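You operate a simulated robot arm through the tools that you are given. There is no shell and no other tool.

The job below is to be done with a simulated robot arm. You get a single attempt, and the scene is never put back.

TASK
Switch the dryer off, move its hose to the drain pipe, then set the lever to hose.

Only the result counts: the job must be done as asked and must still hold three seconds after the hand-in. Knocking over, shifting, dropping, spilling or breaking anything else fails it.

THE ROBOT
A 6-joint arm with a two-finger parallel gripper, fixed in place. Base frame: the origin is at the foot of the arm, x ahead of it, y to its left, z up. Readings come in mm, degrees, newtons and seconds.
With the tool pointing down near the work surface it reaches from about 180 to 760 mm from the base axis. Its first joint turns from -166.0 to 166.0 degrees. Payload 3.91 kg.
Tool frame: the origin (TCP) lies between the finger pads and is the grasp point; the fingertips stand 30 mm ahead of it; z points along the fingers, y is the line along which they close. Largest opening 110 mm; finger width 20, thickness 10; the body of the gripper, 48 by 112 mm, starts 55 mm behind the TCP.
Orientation is that of the tool frame in the base frame, as a unit quaternion [x, y, z, w]. With the fingers straight down and closing along the base's y, the tool's x points along the base's -x, its y along +y and its z along -z.

THE INTERFACE
- The arm moves only by the tool servo_tool. Its argument "motion" is a list of rows, each a list of 6 numbers: the shift along the tool's x, y, z in units of 25 mm (1.0 is 25 mm), then the turn, a rotation vector about the tool's x, y, z in units of 5 degrees (1.0 is 5 degrees). In form: [[tx, ty, tz, rx, ry, rz], ...]. A call has 1 to 20 rows; each row shifts and turns the commanded pose from where the row before left it, along the tool's axes as they then stand. "gripper" is the opening in per cent of the stroke, from 0 (shut) to 100 (fully open), set as the call begins (left out, the last holds). A call with a number of a shift or a turn outside -1 to 1 is refused whole. Rows are played at 5 a second. More than 50 mm and 8.6 degrees between two rows, or a gripper value outside its range, and nothing of the call is played. A pose out of reach is approached as far as the arm can. The call stops where the force on the tool passes 60 N (or 10 N more than at its start, if that is more) or the arm is blocked; 0.2 s more then pass. Each finger travels about 45 mm/s and halts on what it meets, pressing with about 33 N; the grip force reading is that of the motor and also rises with nothing between the fingers. The clock runs only during rows and for 0.2 s after the last one: add rows that do not move to give the fingers time. The reply holds the time, the measured pose of the TCP, the force on the tool along the base axes, the opening and the grip force, in the units named above and with some noise, with the torque about the TCP (base axes, N m) and any sound that the robot's microphone picked up.
- Cameras (640 x 400 px; columns grow to the right, rows downward): "scene" is fixed at [400, -497.9, 1670.8]; the picture's right is [0.93, -0.36, 0.00], its down [-0.26, -0.67, -0.70] and it looks along [0.25, 0.65, -0.72] (base axes); focal length 345 px, centre (320, 200). "wrist" rides on the gripper at [71, 22, -107] in the tool frame; the picture's right is [-0.29, 0.96, 0.00], its down [-0.76, -0.23, -0.61] and it looks along [-0.58, -0.18, 0.79] (tool axes); focal length 243 px, centre (320, 200).
- snapshot(camera): a new picture of that camera. The clock stands still meanwhile.
- lift_body(by): slides the trunk up (or, below 0, down) by that many mm; the arm rides with it, the base frame stays. It gives what a move gives, with no picture.
- measure_at(camera, pixels): there is no depth. For up to 12 entries [column, row, z] of the newest picture of that camera ("zoom" is the newest enlarged one), the place [x, y] in the base frame at which the ray of that pixel passes the height z, good to about 2 mm. The clock stands still meanwhile.
- zoom(camera, box): a new picture of the part [left, top, right, bottom] of that camera's present view, enlarged. The clock stands still meanwhile.
- close_job(): hands the job in; it is judged then, once.

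Unless the task says otherwise, let go and move clear before handing in.

The tools are called after "Emit:" as name(argument=value, ...) on one line, values as JSON. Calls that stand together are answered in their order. servo_tool: Moves the arm, as the interface text tells. Its arguments: {"type":"object","properties":{"motion":{"type":"array","items":{"type":"array","items":{"type":"number"}}},"gripper":{"type":"number"}},"required":["motion"]} The other tools are called the same way: lift_body (by) slides the trunk up or down; snapshot (camera) takes a picture; measure_at (camera, pixels) gives the place at which the rays of pixels pass given heights; zoom (camera, box) takes an enlarged picture of a part of a camera's view; close_job () hands the job in.

At the start:

```text
time: 0.0
tool_pos: [325.0, 0.3, 1313.5]
tcp_rot: [0.0, 1.0, -0.001, 0.0]
wrist_force: [0.1, 0.4, 0.0]
torque: [-0.01, 0.0, 0.04]
opening: 110.2
gripper_force: 0.1
trunk travel left (down, up): [-525.0, 65.0]
```

scene: 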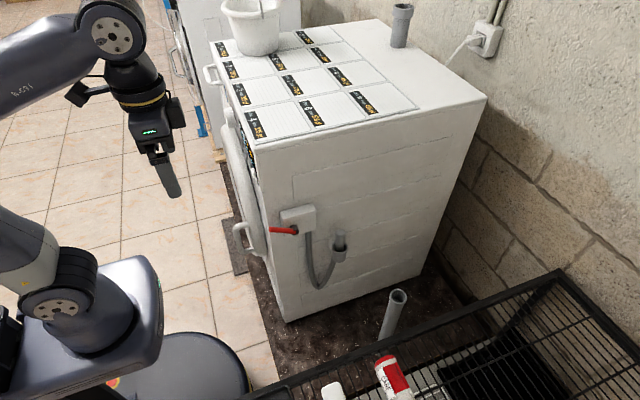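
wrist: 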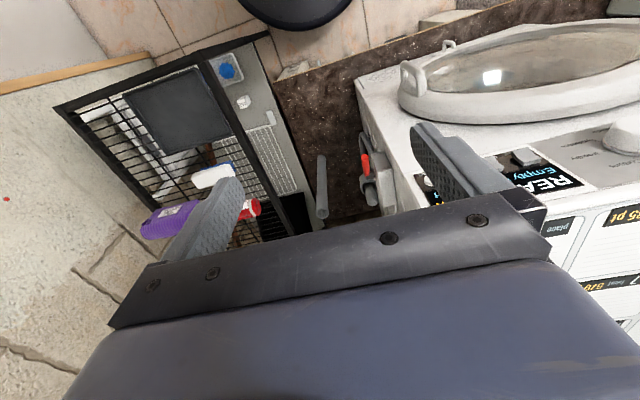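

The scene shows the dryer with a red lever at about (283,230), a hose from its valve box (298,218) into a holder at (339,243), and a grey standpipe at (393,310). I will zoom in to see the details before moving.

Emit:
zoom(camera="scene", box=[220, 180, 440, 320])

Emit:
zoom(camera="wrist", box=[300, 80, 640, 290])

Emit:
zoom(camera="scene", box=[200, 20, 360, 140])

Emit:
zoom(camera="scene", box=[200, 100, 320, 280])

```text
2.86 times, centred on (330, 250) of scene
```

zoom: 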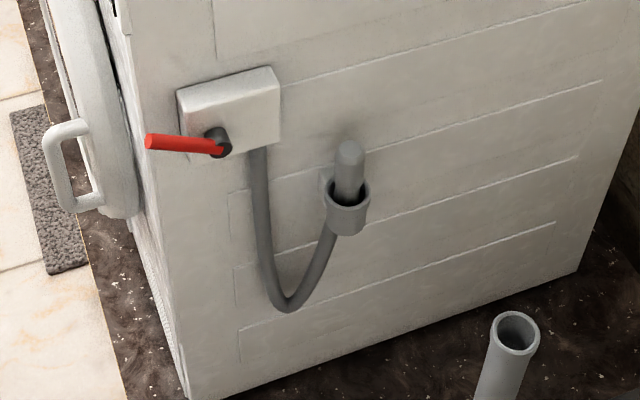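

```text
1.88 times, centred on (470, 185) of wrist
```

zoom: 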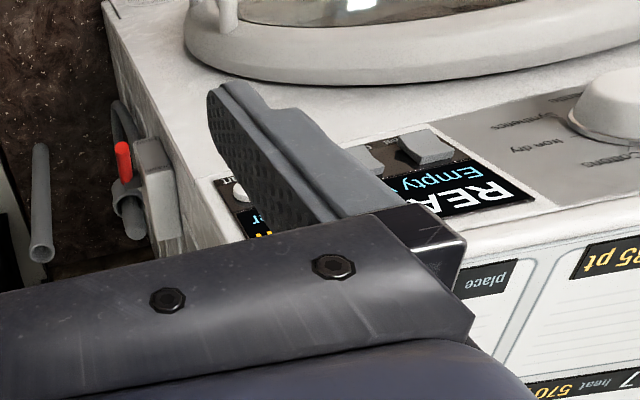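

```text
3.33 times, centred on (280, 80) of scene
```

zoom: 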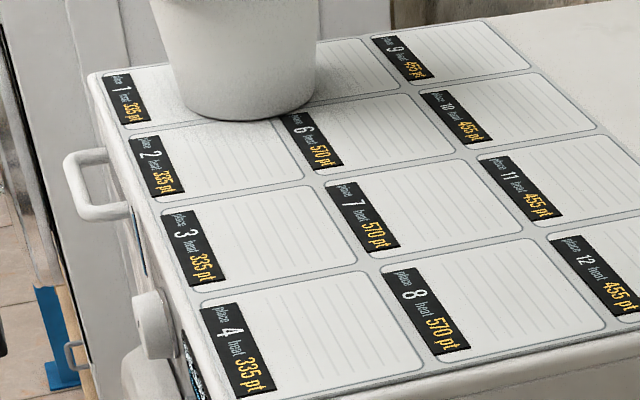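

```text
2.22 times, centred on (260, 190) of scene
```

zoom: 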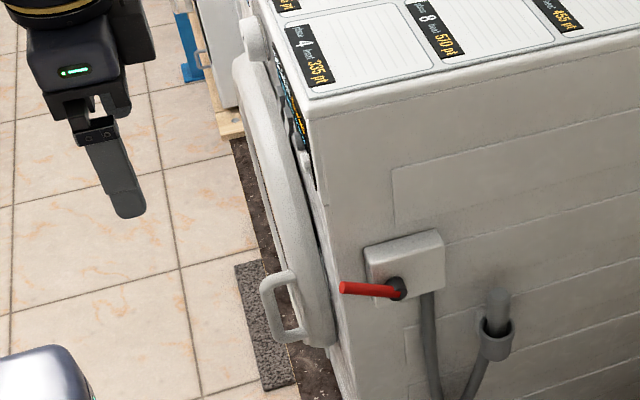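

The front panel (knob, display "REA…", buttons) is only partly visible at wrist (430,180), hidden by the fingers. I will measure a few points at guessed heights to locate the dryer.

Emit:
measure_at(camera="scene", pixels=[[254, 147, 800], [254, 147, 900], [254, 147, 1000], [285, 322, 0], [285, 322, 100], [285, 322, 200], [486, 98, 900], [212, 42, 900], [398, 295, 500], [398, 295, 300], [338, 240, 500], [338, 240, 600]])

Emit:
measure_at(camera="wrist", pixels=[[323, 214, 300], [323, 214, 500], [323, 214, 700], [365, 165, 500], [365, 165, 700], [372, 198, 500], [372, 198, 700], [527, 157, 700], [527, 157, 900], [545, 238, 900], [545, 238, 800], [545, 238, 1000]])

```text
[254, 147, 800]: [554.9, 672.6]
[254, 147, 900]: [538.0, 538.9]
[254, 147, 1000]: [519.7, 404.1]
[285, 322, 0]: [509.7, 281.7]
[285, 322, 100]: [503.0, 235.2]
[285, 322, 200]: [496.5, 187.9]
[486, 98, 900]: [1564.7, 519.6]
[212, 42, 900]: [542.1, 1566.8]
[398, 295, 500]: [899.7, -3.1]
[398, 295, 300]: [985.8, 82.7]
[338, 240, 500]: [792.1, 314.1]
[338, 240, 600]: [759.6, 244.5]
```

```text
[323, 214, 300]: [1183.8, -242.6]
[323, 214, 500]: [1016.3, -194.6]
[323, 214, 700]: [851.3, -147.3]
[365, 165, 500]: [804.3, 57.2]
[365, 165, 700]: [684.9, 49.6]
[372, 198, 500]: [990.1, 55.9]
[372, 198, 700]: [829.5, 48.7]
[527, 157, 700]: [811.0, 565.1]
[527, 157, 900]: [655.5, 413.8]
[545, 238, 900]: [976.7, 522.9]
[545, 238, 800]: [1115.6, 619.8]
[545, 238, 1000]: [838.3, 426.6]
```

Triangulating gives a dryer front near x≈505, its right side near y≈283, its top near z≈1090, and the drain pipe's mouth near (778,-127,788). I'll turn the wrist toward +y with the fingers shut to view the control panel.

Emit:
servo_tool(motion=[[0, 0, 0, 0, 0, -1], [0, 0, 0, 0, 0, -1], [0, 0, 0, 0, 0, -1], [0, 0, 0, 0, 0, -1], [0, 0, 0, 0, 0, -1], [0, 0, 0, 0, 0, -1], [0, 0, 0, 0, 0, -1], [0, 0, 0, 0, 0, -1], [0, 0, 0, 0, 0, 0]], gripper=0)

Emit:
snapshot(camera="wrist")

Emit:
snapshot(camera="scene")

```text
time: 2.0
tool_pos: [324.1, -1.6, 1313.4]
tcp_rot: [-0.342, 0.94, 0.0, 0.0]
wrist_force: [0.4, -0.6, -0.5]
torque: [-0.01, 0.0, 0.0]
opening: 0.0
gripper_force: 33.3
trunk travel left (down, up): [-525.0, 65.0]
```

```text
taken
```

wrist: 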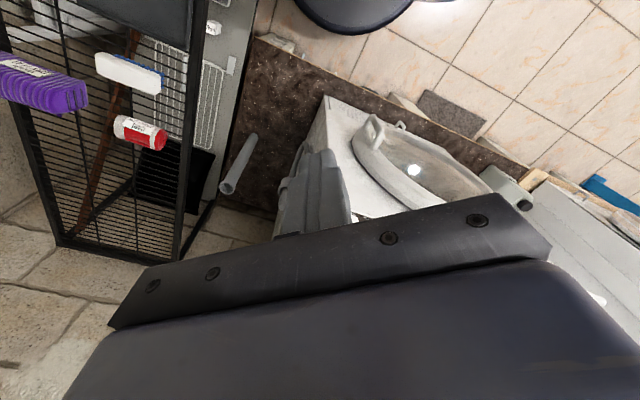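

```text
taken
```

scene: 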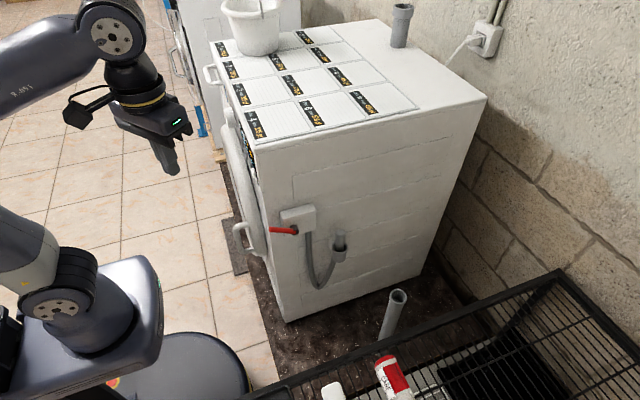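

The panel is still hidden behind the gripper. The camera's free view is along the tool's z, so I will tilt the tool toward horizontal, facing the panel.

Emit:
servo_tool(motion=[[0, 0, -0.5, 0, -1, 0], [0, 0, -0.5, 0, -1, 0], [0, 0, -0.5, 0, -1, 0], [0, 0, -0.5, 0, -1, 0], [0, 0, -0.5, 0, -1, 0], [0, 0, -0.5, 0, -1, 0], [0, 0, -0.5, 0, -1, 0], [0, 0, -0.5, 0, -1, 0], [0, 0, -0.5, 0, -1, 0], [0, 0, -0.5, 0, -1, 0], [0, 0, 0, 0, -1, 0], [0, 0, 0, 0, -1, 0]])

Emit:
lift_body(by=-200)

Emit:
snapshot(camera="wrist")

Emit:
snapshot(camera="scene")

```text
time: 4.0
tool_pos: [303.7, 22.2, 1412.1]
tcp_rot: [-0.404, 0.833, 0.174, 0.335]
wrist_force: [0.3, 0.4, -0.6]
torque: [0.03, 0.0, -0.03]
opening: 0.0
gripper_force: 32.8
trunk travel left (down, up): [-525.0, 65.0]
stopped in row 10: the arm was blocked; the commanded pose is now the measured one
```

```text
time: 6.2
tool_pos: [303.3, 24.4, 1212.7]
tcp_rot: [-0.405, 0.832, 0.176, 0.335]
wrist_force: [-0.8, -0.5, 0.0]
torque: [0.02, 0.05, 0.0]
opening: 0.1
gripper_force: 32.9
trunk travel left (down, up): [-325.0, 265.0]
```

```text
taken
```

wrist: 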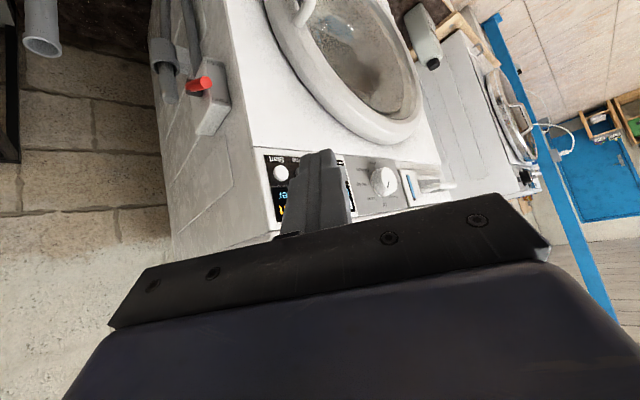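

```text
taken
```

scene: 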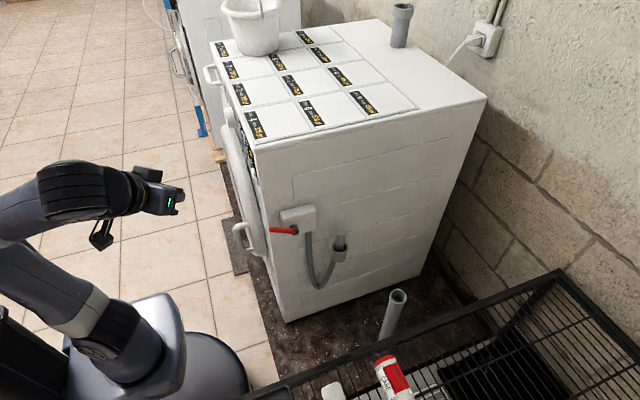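

The panel is now in view: a display and a round white button at wrist (280,174), a dial at (383,182), a drawer at (425,190). Zooming in on it.

Emit:
zoom(camera="wrist", box=[240, 130, 480, 250])

Emit:
zoom(camera="wrist", box=[130, 20, 290, 140])

```text
2.67 times, centred on (360, 190) of wrist
```

zoom: 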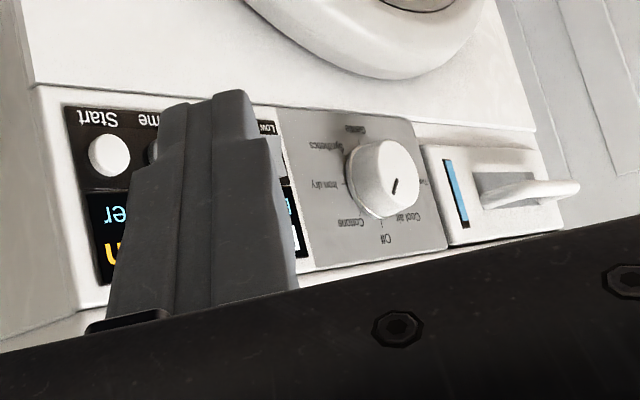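

```text
3.33 times, centred on (210, 80) of wrist
```

zoom: 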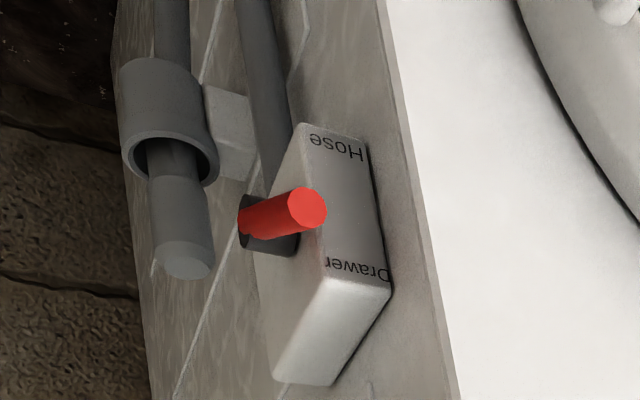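

The dial's positions (Off, Cotton, Iron dry, Synthetics, …, Cool air) and the lever's labels ("Hose" below, "Drawer" above) can be read. I'll measure where these are.

Emit:
measure_at(camera="wrist", pixels=[[380, 196, 1100], [380, 196, 1050], [380, 196, 1000], [380, 196, 950], [280, 174, 1050], [280, 174, 1000], [280, 174, 950], [202, 84, 800], [202, 84, 700], [176, 98, 700], [176, 98, 800], [40, 45, 780]])

Emit:
measure_at(camera="scene", pixels=[[272, 230, 800], [272, 230, 700], [272, 230, 600], [296, 231, 800], [296, 231, 700], [254, 147, 1090], [254, 147, 1110], [486, 98, 1090], [398, 295, 780], [340, 233, 700], [340, 233, 750], [340, 233, 800]])

```text
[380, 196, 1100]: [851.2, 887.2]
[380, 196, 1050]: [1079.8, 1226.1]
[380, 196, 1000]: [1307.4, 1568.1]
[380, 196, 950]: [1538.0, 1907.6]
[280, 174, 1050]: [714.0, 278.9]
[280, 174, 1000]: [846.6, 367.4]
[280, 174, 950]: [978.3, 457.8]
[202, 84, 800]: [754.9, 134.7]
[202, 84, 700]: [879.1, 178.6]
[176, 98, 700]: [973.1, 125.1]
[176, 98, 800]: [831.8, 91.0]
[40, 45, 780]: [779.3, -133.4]
```

```text
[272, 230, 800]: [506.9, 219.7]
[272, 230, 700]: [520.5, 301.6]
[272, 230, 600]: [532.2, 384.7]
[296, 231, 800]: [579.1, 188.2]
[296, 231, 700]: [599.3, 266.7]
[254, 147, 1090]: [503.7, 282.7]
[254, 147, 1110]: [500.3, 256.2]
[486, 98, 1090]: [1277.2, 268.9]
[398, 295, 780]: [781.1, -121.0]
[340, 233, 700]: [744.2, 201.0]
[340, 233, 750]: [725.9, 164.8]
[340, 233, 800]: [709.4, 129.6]
```

Intersecting the two cameras' rays now gives a dryer top near z≈1215, its front at x≈485 and its side at y≈115; the dial is near (470,380,1170). I'll move left and turn the tool to face the dial more squarely.

Emit:
servo_tool(motion=[[-0.89, 0.976, 0.902, 0, 0, 0], [-0.89, 0.976, 0.902, 0, 0, 0], [-0.89, 0.976, 0.902, 0, 0, 0], [-0.89, 0.976, 0.902, 0, 0, 0], [-0.89, 0.976, 0.902, 0, 0, 0], [-0.89, 0.976, 0.902, 0, 0, 0], [-0.89, 0.976, 0.902, 0, 0, 0], [0, 0, 0, 0.7, -0.02, 0.71], [0, 0, 0, 0.7, -0.02, 0.71], [0, 0, 0, 0.7, -0.02, 0.71], [0, 0, 0, 0.7, -0.02, 0.71], [0, 0, 0, 0.7, -0.02, 0.71], [0, 0, 0, 0.7, -0.02, 0.71], [0, 0, 0, 0.7, -0.02, 0.71]])

Emit:
servo_tool(motion=[[0, 0, 0, 0, -1, 0], [0, 0, 0, 0, -1, 0], [0, 0, 0, 0, -1, 0], [0, 0, 0, 0, -1, 0], [0, 0, 0, 0, -1, 0], [0, 0, 0, 0, -1, 0]])

Emit:
snapshot(camera="wrist")

Emit:
snapshot(camera="scene")

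```text
time: 9.2
tool_pos: [304.1, 303.1, 1212.2]
tcp_rot: [-0.133, 0.916, 0.064, 0.373]
wrist_force: [0.0, 1.4, -0.8]
torque: [0.0, -0.03, 0.01]
opening: 0.1
gripper_force: 33.2
trunk travel left (down, up): [-325.0, 265.0]
```

```text
time: 10.6
tool_pos: [304.2, 303.3, 1211.0]
tcp_rot: [-0.114, 0.788, 0.098, 0.597]
wrist_force: [-0.5, 0.1, 0.3]
torque: [-0.01, -0.02, -0.02]
opening: 0.0
gripper_force: 32.5
trunk travel left (down, up): [-325.0, 265.0]
```

```text
taken
```

wrist: 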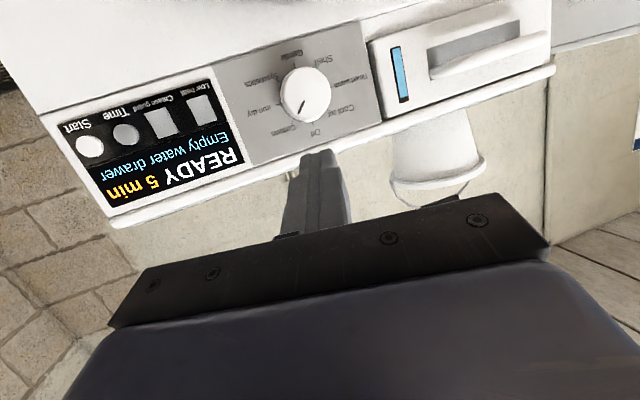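

```text
taken
```

scene: 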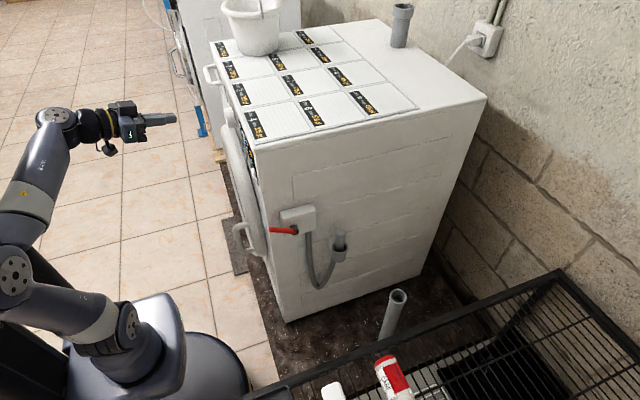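

Now the panel is clear: the display reads "READY 5 min / Empty water drawer", and the dial is at (305,92) with "Off" at (315,133). Zooming to read the pointer.

Emit:
zoom(camera="wrist", box=[225, 20, 385, 160])

Emit:
zoom(camera="wrist", box=[40, 60, 260, 220])

Emit:
measure_at(camera="wrist", pixels=[[305, 92, 1180], [305, 92, 1160], [305, 92, 1140], [305, 92, 1120], [112, 228, 1220], [112, 228, 1200], [112, 228, 1210]])

```text
2.86 times, centred on (305, 90) of wrist
```

zoom: 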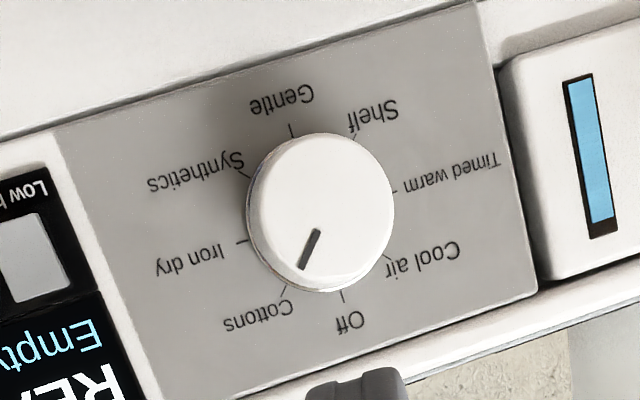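

```text
2.50 times, centred on (150, 140) of wrist
```

zoom: 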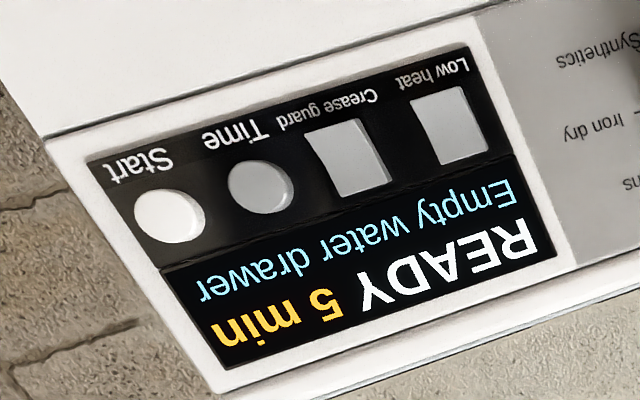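

```text
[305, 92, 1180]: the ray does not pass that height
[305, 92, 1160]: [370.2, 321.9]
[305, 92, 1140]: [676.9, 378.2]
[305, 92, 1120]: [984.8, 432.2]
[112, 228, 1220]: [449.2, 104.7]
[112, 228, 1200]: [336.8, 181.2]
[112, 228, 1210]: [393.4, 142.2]
```

The dial points to "Cottons"; "Off" lies 45° counter-clockwise of it as seen from the front. I'll square the tool to the panel (pointing along +x) and line up with the dial at about (460,338,1154).

Emit:
servo_tool(motion=[[0, 0, 0, 0.847, -0.016, 0.236], [0, 0, 0, 0.847, -0.016, 0.236], [0, 0, 0, 0.847, -0.016, 0.236], [0, 0, 0, 0.847, -0.016, 0.236], [0, 0, 0, 0, -0.775, 0], [0, 0, 0, 0, -0.775, 0], [0, 0, 0, 0, -0.775, 0], [0, 0, 0, 0, -0.775, 0]])

Emit:
snapshot(camera="wrist")

```text
time: 12.4
tool_pos: [303.7, 303.2, 1211.1]
tcp_rot: [0.01, 0.707, 0.004, 0.707]
wrist_force: [-0.1, 1.8, 0.3]
torque: [-0.03, 0.0, -0.01]
opening: 0.1
gripper_force: 32.7
trunk travel left (down, up): [-325.0, 265.0]
```

```text
taken
```

wrist: 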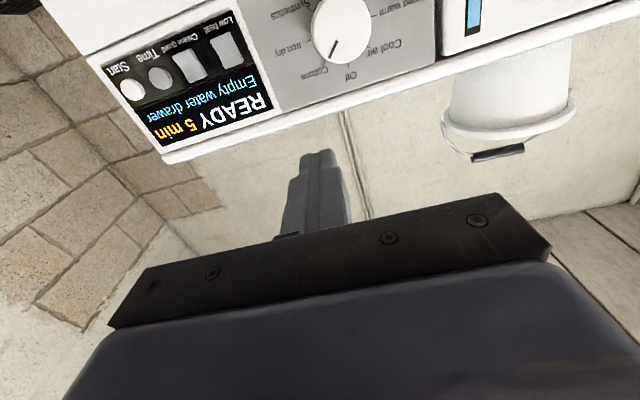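

The tool now points along +x. I'll drop 57 mm and shift 35 mm left, opening the fingers to about 80 mm.

Emit:
servo_tool(motion=[[0.76, 0.47, 0, 0, 0, 0], [0.76, 0.47, 0, 0, 0, 0], [0.76, 0.47, 0, 0, 0, 0], [0, 0, 0, 0, 0, 0], [0, 0, 0, 0, 0, 0]], gripper=73)

Emit:
snapshot(camera="wrist")

```text
time: 13.6
tool_pos: [303.4, 338.3, 1155.5]
tcp_rot: [0.009, 0.707, 0.005, 0.707]
wrist_force: [0.4, -0.6, -0.1]
torque: [-0.01, 0.02, 0.02]
opening: 80.2
gripper_force: 0.0
trunk travel left (down, up): [-325.0, 265.0]
```

```text
taken
```

wrist: 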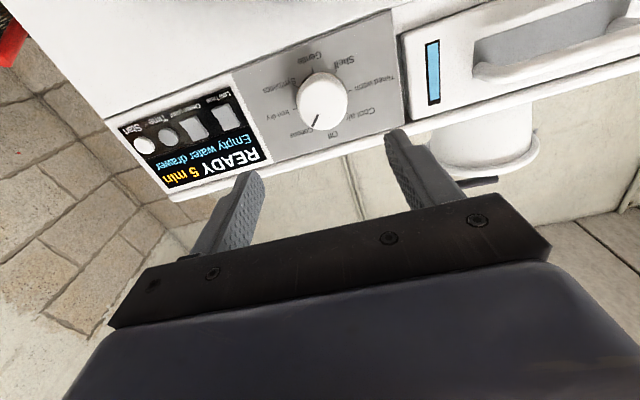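

The dial cap is now centred near (322,98), and the fingers straddle it. I'll measure its ray here to fix the distance.

Emit:
measure_at(camera="wrist", pixels=[[322, 98, 1154], [322, 98, 1145], [322, 98, 1165], [172, 201, 1210], [172, 201, 1200], [172, 201, 1220], [143, 146, 1120], [143, 146, 1150], [143, 146, 1180]])

Emit:
zoom(camera="wrist", box=[230, 40, 400, 170])

```text
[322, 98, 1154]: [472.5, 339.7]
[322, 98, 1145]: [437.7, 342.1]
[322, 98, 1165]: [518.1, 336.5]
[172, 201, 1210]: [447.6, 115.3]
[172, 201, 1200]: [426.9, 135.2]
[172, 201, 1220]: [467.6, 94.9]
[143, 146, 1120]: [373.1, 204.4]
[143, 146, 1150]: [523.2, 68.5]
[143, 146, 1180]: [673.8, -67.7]
```

```text
3.08 times, centred on (315, 105) of wrist
```

zoom: 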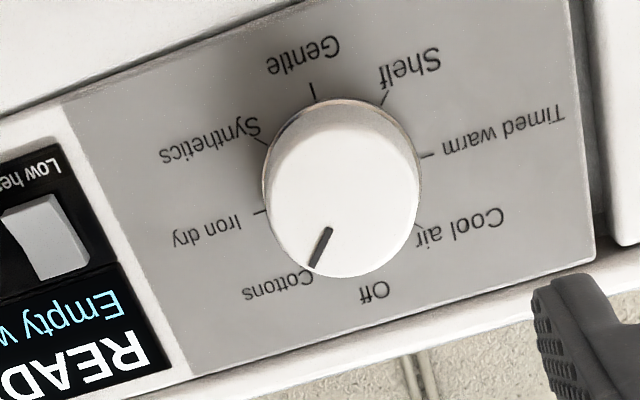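

Both views put the dial's cap face at about (456,339,1157) with a diameter of about 53 mm, and the panel near x≈478. I'll advance so the fingertips stop about 6 mm short of the panel.

Emit:
servo_tool(motion=[[-0.06, 0.03, 1, 0, 0, 0], [0, 0, 1, 0, 0, 0], [0, 0, 1, 0, 0, 0], [0, 0, 1, 0, 0, 0], [0, 0, 0.8, 0, 0, 0], [0, 0, 0.4, 0, 0, 0], [0, 0, 0.3, 0, 0, 0]])

Emit:
snapshot(camera="wrist")

Emit:
zoom(camera="scene", box=[180, 80, 300, 180])

```text
time: 15.2
tool_pos: [443.5, 339.4, 1157.0]
tcp_rot: [0.009, 0.707, 0.004, 0.707]
wrist_force: [0.5, -0.4, -0.6]
torque: [-0.01, -0.01, 0.03]
opening: 80.3
gripper_force: 0.0
trunk travel left (down, up): [-325.0, 265.0]
```

```text
taken
```

wrist: 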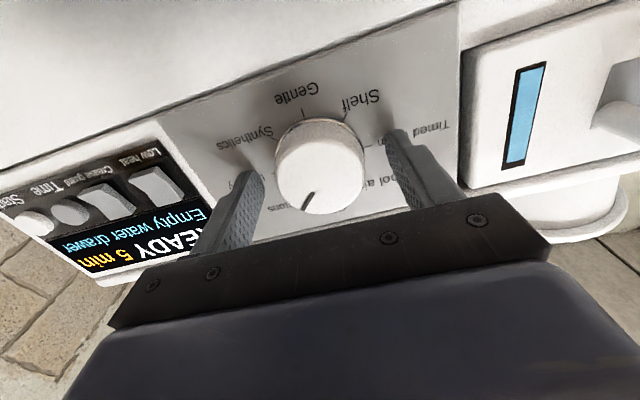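

```text
4.00 times, centred on (240, 130) of scene
```

zoom: 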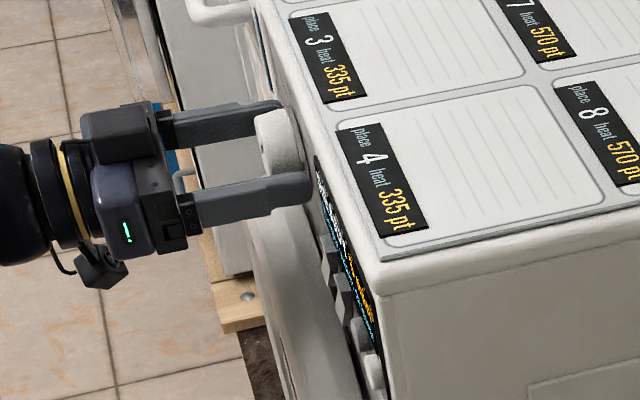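

The fingers straddle the dial cleanly at (320,180). Closing on it.

Emit:
servo_tool(motion=[[0, 0, 0, 0, 0, 0], [0, 0, 0, 0, 0, 0], [0, 0, 0, 0, 0, 0], [0, 0, 0, 0, 0, 0]], gripper=30)

Emit:
snapshot(camera="wrist")

```text
time: 16.2
tool_pos: [444.5, 339.6, 1158.1]
tcp_rot: [0.009, 0.707, 0.005, 0.707]
wrist_force: [1.2, 0.0, -0.7]
torque: [0.0, -0.1, 0.03]
opening: 53.2
gripper_force: 44.9
trunk travel left (down, up): [-325.0, 265.0]
```

```text
taken
```

wrist: 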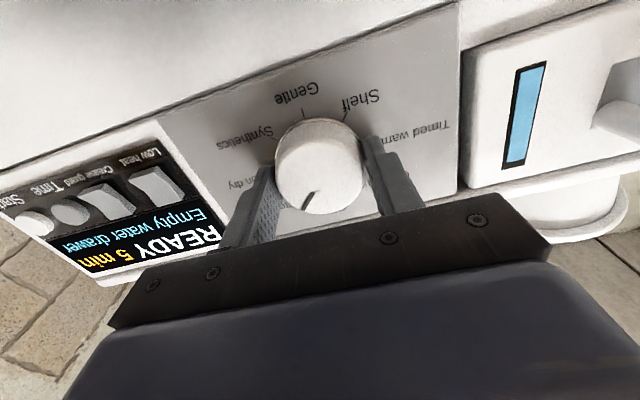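

The dial is held at 53 mm opening. Now I'll turn it 45° counter-clockwise (negative about the tool's z).

Emit:
servo_tool(motion=[[0, 0, 0, 0, 0, -1], [0, 0, 0, 0, 0, -1], [0, 0, 0, 0, 0, -1], [0, 0, 0, 0, 0, -1], [0, 0, 0, 0, 0, -1], [0, 0, 0, 0, 0, -1], [0, 0, 0, 0, 0, -1], [0, 0, 0, 0, 0, -1], [0, 0, 0, 0, 0, -1], [0, 0, 0, 0, 0, 0]])

Emit:
snapshot(camera="wrist")

```text
time: 18.4
tool_pos: [444.1, 339.1, 1156.8]
tcp_rot: [-0.264, 0.657, -0.267, 0.654]
wrist_force: [12.9, 3.5, 10.1]
torque: [-0.04, -0.38, 0.22]
opening: 53.3
gripper_force: 45.2
trunk travel left (down, up): [-325.0, 265.0]
```

```text
taken
```

wrist: 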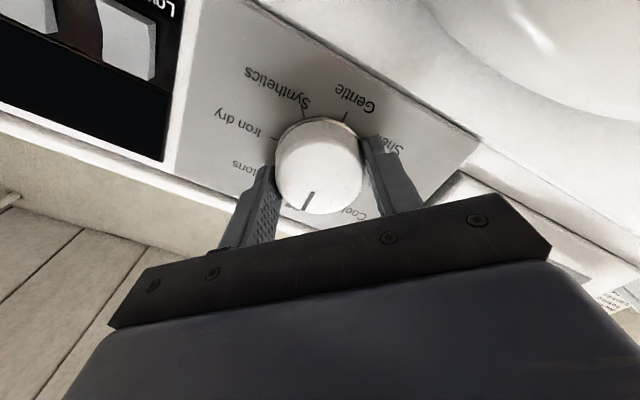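

The display has gone black, and the pointer at (308,200) stayed with the fingers, so the dial has turned. I'll release, back out and check it.

Emit:
servo_tool(motion=[[0, 0, 0, 0, 0, 0], [0, 0, 0, 0, 0, 0], [0, 0, 0, 0, 0, 0], [0, 0, -0.5, 0, 0, 0], [0, 0, -1, 0, 0, 0], [0, 0, -1, 0, 0, 0], [0, 0, -1, 0, 0, 0], [0, 0, -1, 0, 0, 0], [0, 0, -1, 0, 0, 0]], gripper=73)

Emit:
snapshot(camera="wrist")

Emit:
zoom(camera="wrist", box=[200, 40, 420, 200])

```text
time: 20.4
tool_pos: [305.2, 342.2, 1156.2]
tcp_rot: [-0.262, 0.657, -0.268, 0.654]
wrist_force: [-0.7, -0.1, -1.0]
torque: [-0.01, -0.02, 0.0]
opening: 80.1
gripper_force: 0.0
trunk travel left (down, up): [-325.0, 265.0]
```

```text
taken
```

wrist: 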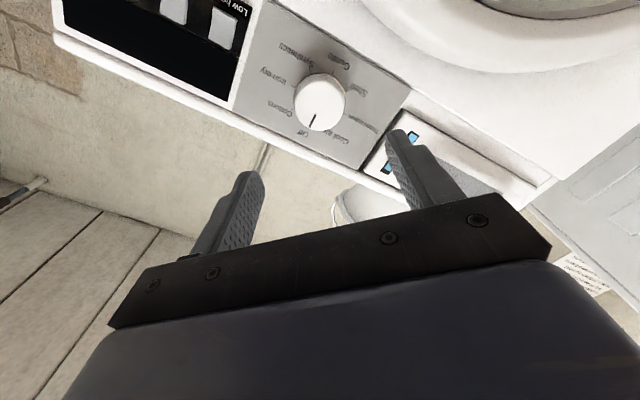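

```text
2.50 times, centred on (310, 120) of wrist
```

zoom: 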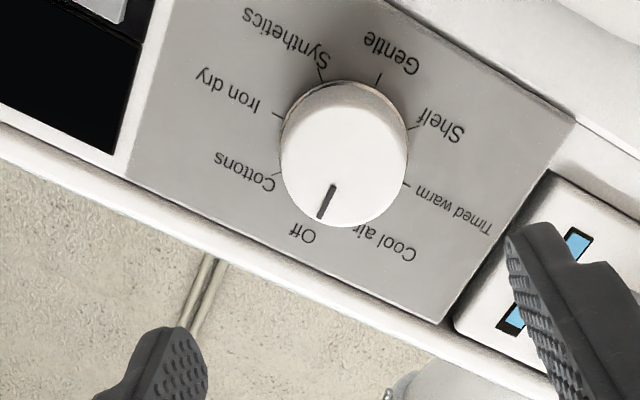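

The pointer now lies at "Off" and the display is dark. Next I'll roll back, tilt the tool down, and swing over to the −y side to inspect the hose, holder, lever and pipe.

Emit:
servo_tool(motion=[[0, 0, 0, 0, 0, 1], [0, 0, 0, 0, 0, 1], [0, 0, 0, 0, 0, 1], [0, 0, 0, 0, 0, 1], [0, 0, 0, 0, 0, 1], [0, 0, 0, 0, 0, 1], [0, 0, 0, 0, 0, 1], [0, 0, 0, 0, 0, 1], [0, 0, 0, 0, 0, 1], [0, 0, 0, 0, 1, 0], [0, 0, 0, 0, 1, 0], [0, 0, 0, 0, 1, 0], [0, 0, 0, 0, 1, 0], [0, 0, 0, 0, 1, 0], [0, 0, 0, 0, 1, 0], [0, 0, 0, 0, 1, 0], [0, 0, 0, 0, 1, 0], [0, 0, 0, 0, 1, 0]], gripper=50)

Emit:
servo_tool(motion=[[0, -1, 0, 0, 0, 0], [0, -1, 0, 0, 0, 0], [0, -1, 0, 0, 0, 0], [0, -1, 0, 0, 0, 0], [0, -1, 0, 0, 0, 0], [0, -1, 0, 0, 0, 0], [0, -1, 0, 0, 0, 0], [0, -1, 0, 0, 0, 0], [0, -1, 0, 0, 0, 0], [0, -1, 0, 0, 0, 0], [0, -1, 0, 0, 0, 0], [0, -1, 0, 0, 0, 0], [0, -1, 0, 0, 0, 0], [0, -1, 0, 0, 0, 0], [0, -1, 0, 0, 0, 0], [0, -1, 0, 0, 0, 0], [0, -1, 0, 0, 0, 0]])

Emit:
snapshot(camera="wrist")

Emit:
snapshot(camera="scene")

```text
time: 24.2
tool_pos: [305.2, 339.7, 1156.6]
tcp_rot: [0.006, 0.925, 0.008, 0.381]
wrist_force: [1.0, 0.2, 0.6]
torque: [0.0, -0.02, 0.02]
opening: 55.0
gripper_force: 0.0
trunk travel left (down, up): [-325.0, 265.0]
```

```text
time: 26.9
tool_pos: [290.9, 106.0, 1141.5]
tcp_rot: [-0.121, 0.923, 0.051, 0.363]
wrist_force: [0.1, 0.0, -0.9]
torque: [0.01, 0.03, 0.03]
opening: 55.0
gripper_force: 0.0
trunk travel left (down, up): [-325.0, 265.0]
stopped in row 13: the arm was blocked; the commanded pose is now the measured one
```

```text
taken
```

wrist: 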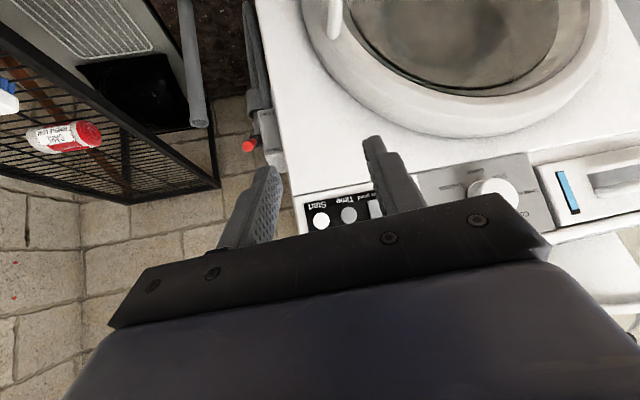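

```text
taken
```

scene: 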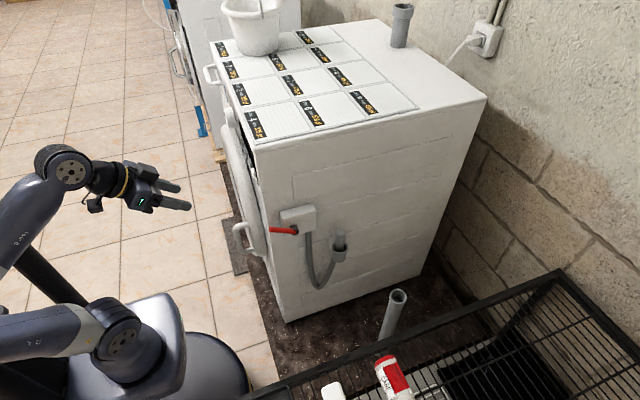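

The arm was blocked at y≈106 because the wrist folded too near the base. I'll tilt the tool straight down there to unfold it and then continue.

Emit:
servo_tool(motion=[[0, 0, 0, 0, 1, 0], [0, 0, 0, 0, 1, 0], [0, 0, 0, 0, 1, 0], [0, 0, 0, 0, 1, 0], [0, 0, 0, 0, 1, 0], [0, 0, 0, 0, 1, 0], [0, 0, 0, 0, 1, 0], [0, 0, 0, 0, 1, 0], [0, 0, 0, 0, 0.6, 0]])

```text
time: 28.9
tool_pos: [289.8, 105.7, 1141.2]
tcp_rot: [-0.131, 0.991, 0.004, -0.001]
wrist_force: [0.2, -0.3, -0.4]
torque: [0.0, -0.03, 0.02]
opening: 54.6
gripper_force: 0.1
trunk travel left (down, up): [-325.0, 265.0]
```

Tool is straight down now. Moving to about (400,−200) and turning to look at the hose holder.

Emit:
servo_tool(motion=[[-0.082, -0.997, 0, 0, 0, 0], [-0.082, -0.997, 0, 0, 0, 0], [-0.082, -0.997, 0, 0, 0, 0], [-0.082, -0.997, 0, 0, 0, 0], [-0.082, -0.997, 0, 0, 0, 0], [-0.082, -0.997, 0, 0, 0, 0], [-0.082, -0.997, 0, 0, 0, 0], [-0.082, -0.997, 0, 0, 0, 0], [-0.082, -0.997, 0, 0, 0, 0], [-0.082, -0.997, 0, 0, 0, 0], [-0.082, -0.997, 0, 0, 0, 0], [-0.082, -0.997, 0, 0, 0, 0], [-0.082, -0.997, 0, 0, 0, 0]])

Emit:
servo_tool(motion=[[0, 0, 0, 0, 0, -1], [0, 0, 0, 0, 0, -1], [0, 0, 0, 0, 0, -1], [0, 0, 0, 0, 0, -1], [0, 0, 0, 0, 0, -1], [0, 0, 0, 0, -1, 0], [0, 0, 0, 0, -1, 0], [0, 0, 0, 0, -1, 0], [0, 0, 0, 0, -1, 0], [0, 0, 0, 0, -1, 0], [0, 0, 0, 0, -1, 0], [0, 0, 0, 0, -1, 0], [0, 0, 0, 0, -1, 0], [0, 0, 0, 0, -1, 0], [0, 0, 0, 0, -1, 0]])

Emit:
snapshot(camera="wrist")

Emit:
snapshot(camera="scene")

```text
time: 31.7
tool_pos: [401.8, -202.3, 1140.5]
tcp_rot: [-0.13, 0.991, 0.003, 0.0]
wrist_force: [-0.7, -0.1, -0.6]
torque: [0.02, -0.01, 0.0]
opening: 54.9
gripper_force: 0.1
trunk travel left (down, up): [-325.0, 265.0]
```

```text
time: 34.9
tool_pos: [402.4, -199.6, 1140.8]
tcp_rot: [-0.308, 0.851, 0.147, 0.399]
wrist_force: [0.3, 0.2, 0.7]
torque: [-0.02, 0.02, 0.0]
opening: 55.1
gripper_force: 0.1
trunk travel left (down, up): [-325.0, 265.0]
```

```text
taken
```

wrist: 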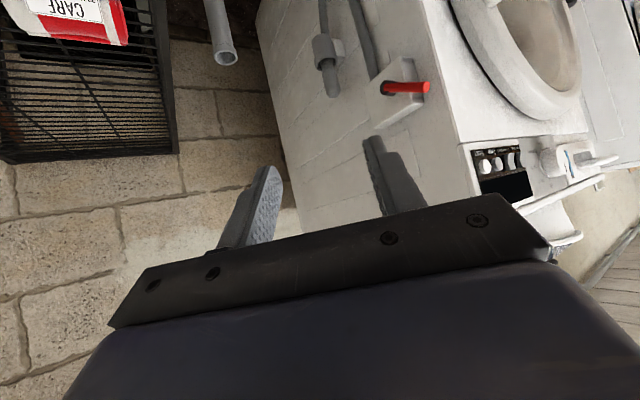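

```text
taken
```

scene: 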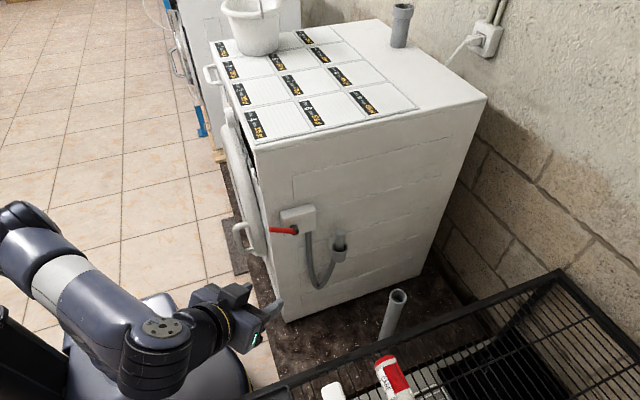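

The holder at wrist (328,55), the lever at (405,88) and the pipe mouth at (226,57) are all visible. I'll lower the trunk for a closer look.

Emit:
zoom(camera="wrist", box=[280, 0, 440, 130])

Emit:
lift_body(by=-130)

Emit:
snapshot(camera="wrist")

Emit:
zoom(camera="wrist", box=[280, 60, 480, 200])

```text
3.08 times, centred on (360, 65) of wrist
```

zoom: 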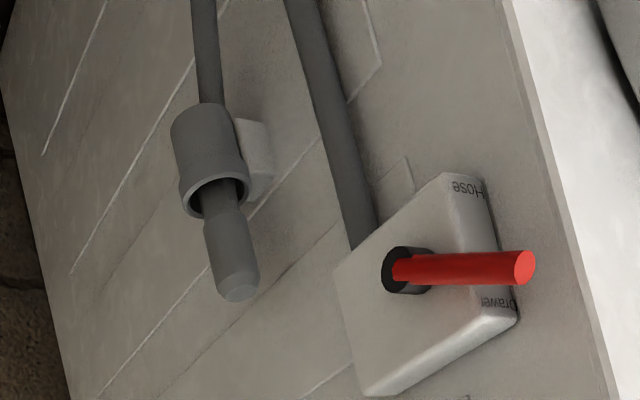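

```text
time: 36.5
tool_pos: [400.0, -199.8, 1009.4]
tcp_rot: [-0.308, 0.852, 0.147, 0.398]
wrist_force: [0.1, 0.9, 0.2]
torque: [0.0, 0.01, 0.01]
opening: 54.8
gripper_force: 0.0
trunk travel left (down, up): [-195.0, 395.0]
```

```text
taken
```

wrist: 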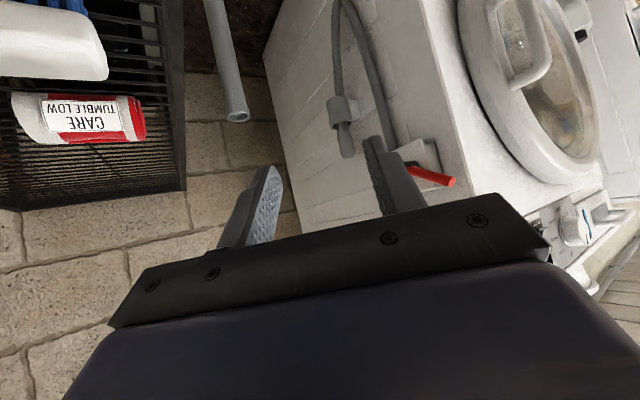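

```text
2.86 times, centred on (380, 130) of wrist
```

zoom: 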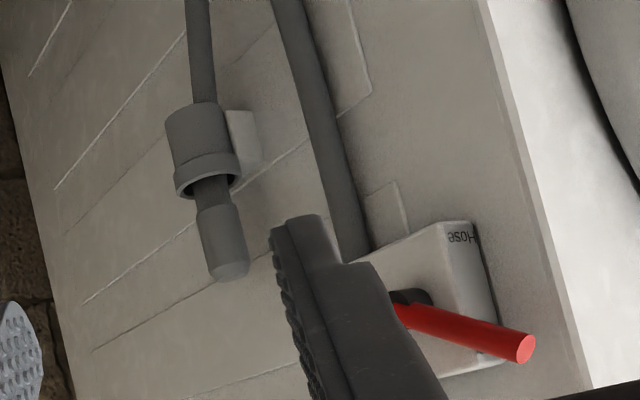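

The hose's end nozzle stands upright in a sleeve, with its thick grip part protruding above. I'll measure it, the sleeve mouth, the pipe mouth and the lever from both cameras.

Emit:
measure_at(camera="wrist", pixels=[[348.5, 155.2, 980], [348.5, 155.2, 940], [340.8, 122.5, 920], [340.8, 122.5, 880], [237, 115, 800], [237, 115, 760], [452, 182, 980], [452, 182, 950]])

Emit:
zoom(camera="scene", box=[260, 195, 380, 275])

Emit:
zoom(camera="scene", box=[350, 270, 440, 330])

```text
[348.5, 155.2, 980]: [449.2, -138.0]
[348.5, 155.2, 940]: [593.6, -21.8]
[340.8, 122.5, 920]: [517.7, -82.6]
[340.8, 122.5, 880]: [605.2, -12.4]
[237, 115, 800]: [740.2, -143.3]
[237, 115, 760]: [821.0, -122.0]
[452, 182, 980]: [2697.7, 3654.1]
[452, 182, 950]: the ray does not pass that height
```

```text
5.00 times, centred on (320, 235) of scene
```

zoom: 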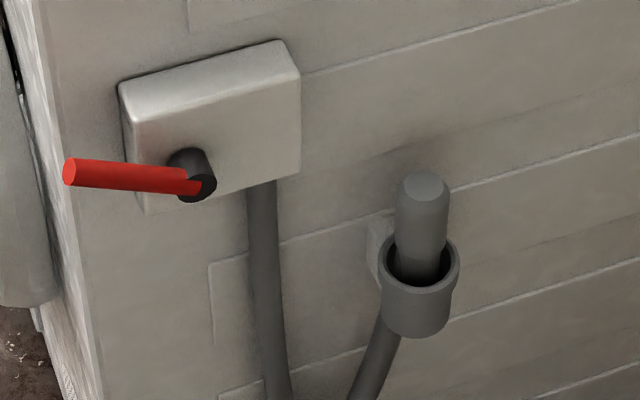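

```text
6.67 times, centred on (395, 300) of scene
```

zoom: 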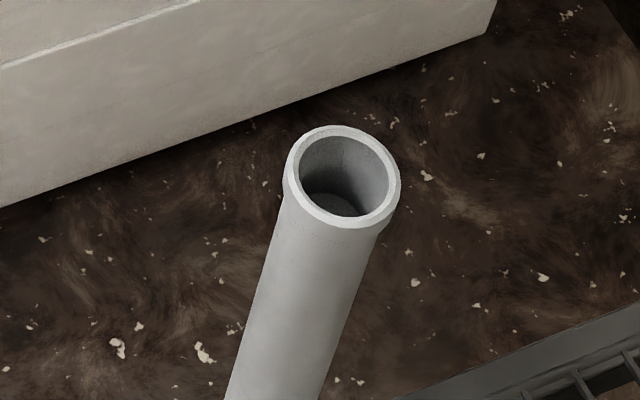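

Now measuring the same points in the scene view.

Emit:
measure_at(camera="scene", pixels=[[340.8, 232.4, 940], [340.8, 232.4, 900], [340, 247.6, 900], [340, 247.6, 860], [398.45, 296.55, 800], [398.45, 296.55, 760], [269.5, 229.4, 1000], [269.5, 229.4, 960], [294, 232, 1000], [294, 232, 960], [361.5, 232.4, 900]])

```text
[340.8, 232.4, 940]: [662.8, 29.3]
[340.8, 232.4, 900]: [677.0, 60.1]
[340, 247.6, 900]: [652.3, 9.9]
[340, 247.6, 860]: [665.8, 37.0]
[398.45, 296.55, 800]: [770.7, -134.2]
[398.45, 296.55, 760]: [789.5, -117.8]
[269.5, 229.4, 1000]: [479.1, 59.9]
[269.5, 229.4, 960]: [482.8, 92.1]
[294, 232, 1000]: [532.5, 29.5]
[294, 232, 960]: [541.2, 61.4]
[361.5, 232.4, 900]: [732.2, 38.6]
```

The nozzle top is at about (671,46,917), the sleeve mouth at z≈849 and the pipe mouth at about (780,−128,782). Before moving near the rack I'll locate its top edge, and look at the sleeve more closely.

Emit:
measure_at(camera="scene", pixels=[[557, 272, 900], [557, 272, 800], [557, 272, 700], [400, 335, 900], [400, 335, 800], [400, 335, 700], [260, 398, 900], [260, 398, 800], [260, 398, 700]])

Emit:
measure_at(camera="wrist", pixels=[[184, 190, 900], [184, 190, 850], [184, 190, 800], [184, 190, 700], [2, 210, 900], [2, 210, 800]])

Emit:
zoom(camera="wrist", box=[310, 60, 400, 160])

Emit:
zoom(camera="scene", box=[220, 250, 580, 400])

```text
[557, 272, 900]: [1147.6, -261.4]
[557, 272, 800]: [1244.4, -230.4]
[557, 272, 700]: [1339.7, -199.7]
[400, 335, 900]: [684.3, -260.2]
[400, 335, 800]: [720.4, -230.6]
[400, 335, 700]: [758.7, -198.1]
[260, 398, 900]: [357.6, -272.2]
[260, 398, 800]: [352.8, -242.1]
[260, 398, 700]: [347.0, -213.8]
```

```text
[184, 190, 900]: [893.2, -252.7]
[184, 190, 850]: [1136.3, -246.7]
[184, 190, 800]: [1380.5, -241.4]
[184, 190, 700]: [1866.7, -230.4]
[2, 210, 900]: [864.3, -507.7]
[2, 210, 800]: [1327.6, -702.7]
```

```text
4.00 times, centred on (355, 110) of wrist
```

zoom: 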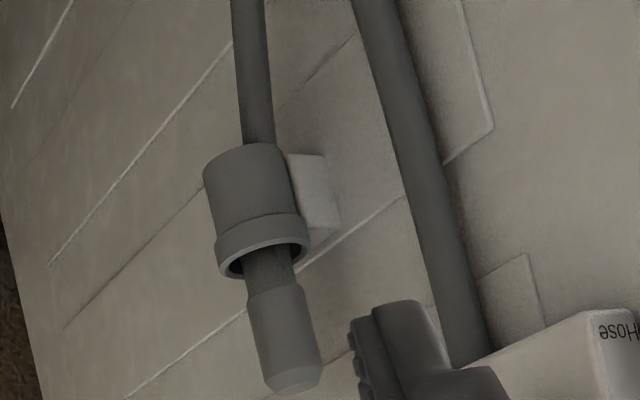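

```text
1.78 times, centred on (400, 325) of scene
```

zoom: 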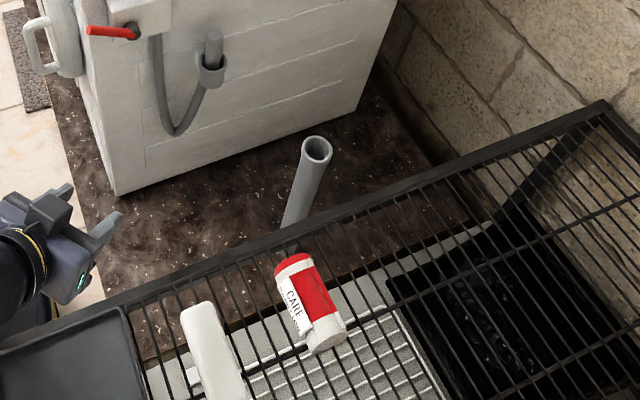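

The rack's near edge is at about y=−243, z≈838, so I'll stay away from it. I'll move in front of the nozzle, to about (670,−47,970), and then turn to face +y so the fingers close along x.

Emit:
servo_tool(motion=[[-0.553, -0.187, 0.865, 0, 0, 0], [-0.553, -0.187, 0.865, 0, 0, 0], [-0.553, -0.187, 0.865, 0, 0, 0], [-0.553, -0.187, 0.865, 0, 0, 0], [-0.553, -0.187, 0.865, 0, 0, 0], [-0.553, -0.187, 0.865, 0, 0, 0], [-0.553, -0.187, 0.865, 0, 0, 0], [-0.553, -0.187, 0.865, 0, 0, 0], [-0.553, -0.187, 0.865, 0, 0, 0], [-0.553, -0.187, 0.865, 0, 0, 0], [-0.553, -0.187, 0.865, 0, 0, 0], [-0.553, -0.187, 0.865, 0, 0, 0]])

Emit:
snapshot(camera="wrist")

Emit:
snapshot(camera="scene")

```text
time: 39.1
tool_pos: [671.2, -46.9, 970.7]
tcp_rot: [-0.309, 0.851, 0.148, 0.398]
wrist_force: [-0.1, 0.2, 0.7]
torque: [-0.01, -0.02, 0.01]
opening: 55.1
gripper_force: 0.0
trunk travel left (down, up): [-195.0, 395.0]
```

```text
taken
```

wrist: 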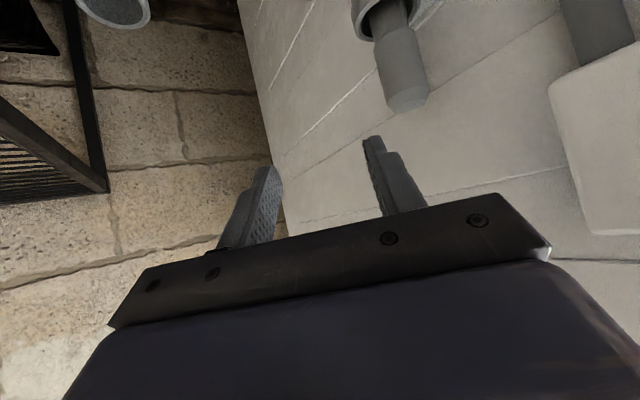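

```text
taken
```

scene: 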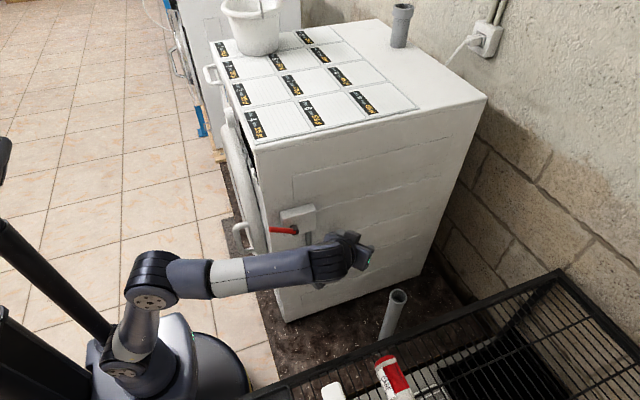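

The nozzle is at (400,70) in the wrist view. I'll check its position, then turn to face +y.

Emit:
measure_at(camera="wrist", pixels=[[407, 98, 917], [407, 98, 925], [407, 98, 910]])

Emit:
servo_tool(motion=[[0, 0, 0, -0.769, 0, -0.64], [0, 0, 0, -0.769, 0, -0.64], [0, 0, 0, -0.769, 0, -0.64], [0, 0, 0, -0.769, 0, -0.64], [0, 0, 0, -0.769, 0, -0.64], [0, 0, 0, -0.769, 0, -0.64], [0, 0, 0, -0.769, 0, -0.64], [0, 0, 0, -0.769, 0, -0.64], [0, 0, 0, -0.769, 0, -0.64], [0, 0, 0, -0.769, 0, -0.64]])

Emit:
snapshot(camera="wrist")

Emit:
snapshot(camera="scene")

```text
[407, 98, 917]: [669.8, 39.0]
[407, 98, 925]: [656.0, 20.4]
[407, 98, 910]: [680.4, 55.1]
```

```text
time: 41.3
tool_pos: [671.0, -4.7, 934.2]
tcp_rot: [-0.635, 0.643, 0.296, 0.31]
wrist_force: [-0.7, -1.3, 0.9]
torque: [-0.02, -0.01, -0.06]
opening: 55.2
gripper_force: 0.1
out of reach, approached as far as the arm can: row 8, 9, 10
trunk travel left (down, up): [-195.0, 395.0]
```

```text
taken
```

wrist: 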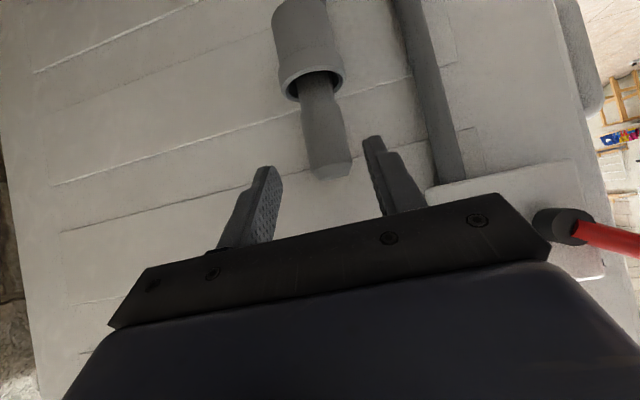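

```text
taken
```

scene: 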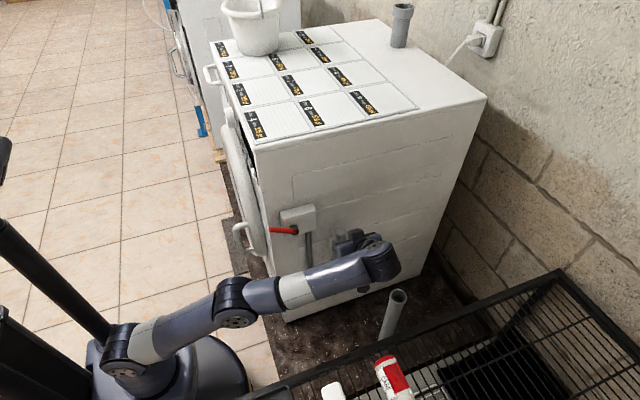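

The tool reached the wanted direction but was out of reach further back, so TCP is at (671,−5,934); the nozzle stands between the fingers at (330,140). Verifying its position from this view, then advancing in small steps.

Emit:
measure_at(camera="wrist", pixels=[[333, 171, 917], [333, 171, 910], [311, 88, 849], [311, 84, 849]])

Emit:
servo_tool(motion=[[0, 0, 0.5, 0, 0, 0], [0, 0, 0.5, 0, 0, 0]])

```text
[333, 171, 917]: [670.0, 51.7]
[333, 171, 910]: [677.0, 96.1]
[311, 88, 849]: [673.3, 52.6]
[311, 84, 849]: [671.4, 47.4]
```

```text
time: 41.9
tool_pos: [673.6, 16.6, 916.5]
tcp_rot: [-0.639, 0.64, 0.304, 0.3]
wrist_force: [0.4, -0.5, 0.1]
torque: [0.05, -0.02, -0.01]
opening: 54.8
gripper_force: 0.0
out of reach, approached as far as the arm can: row 1
trunk travel left (down, up): [-195.0, 395.0]
```

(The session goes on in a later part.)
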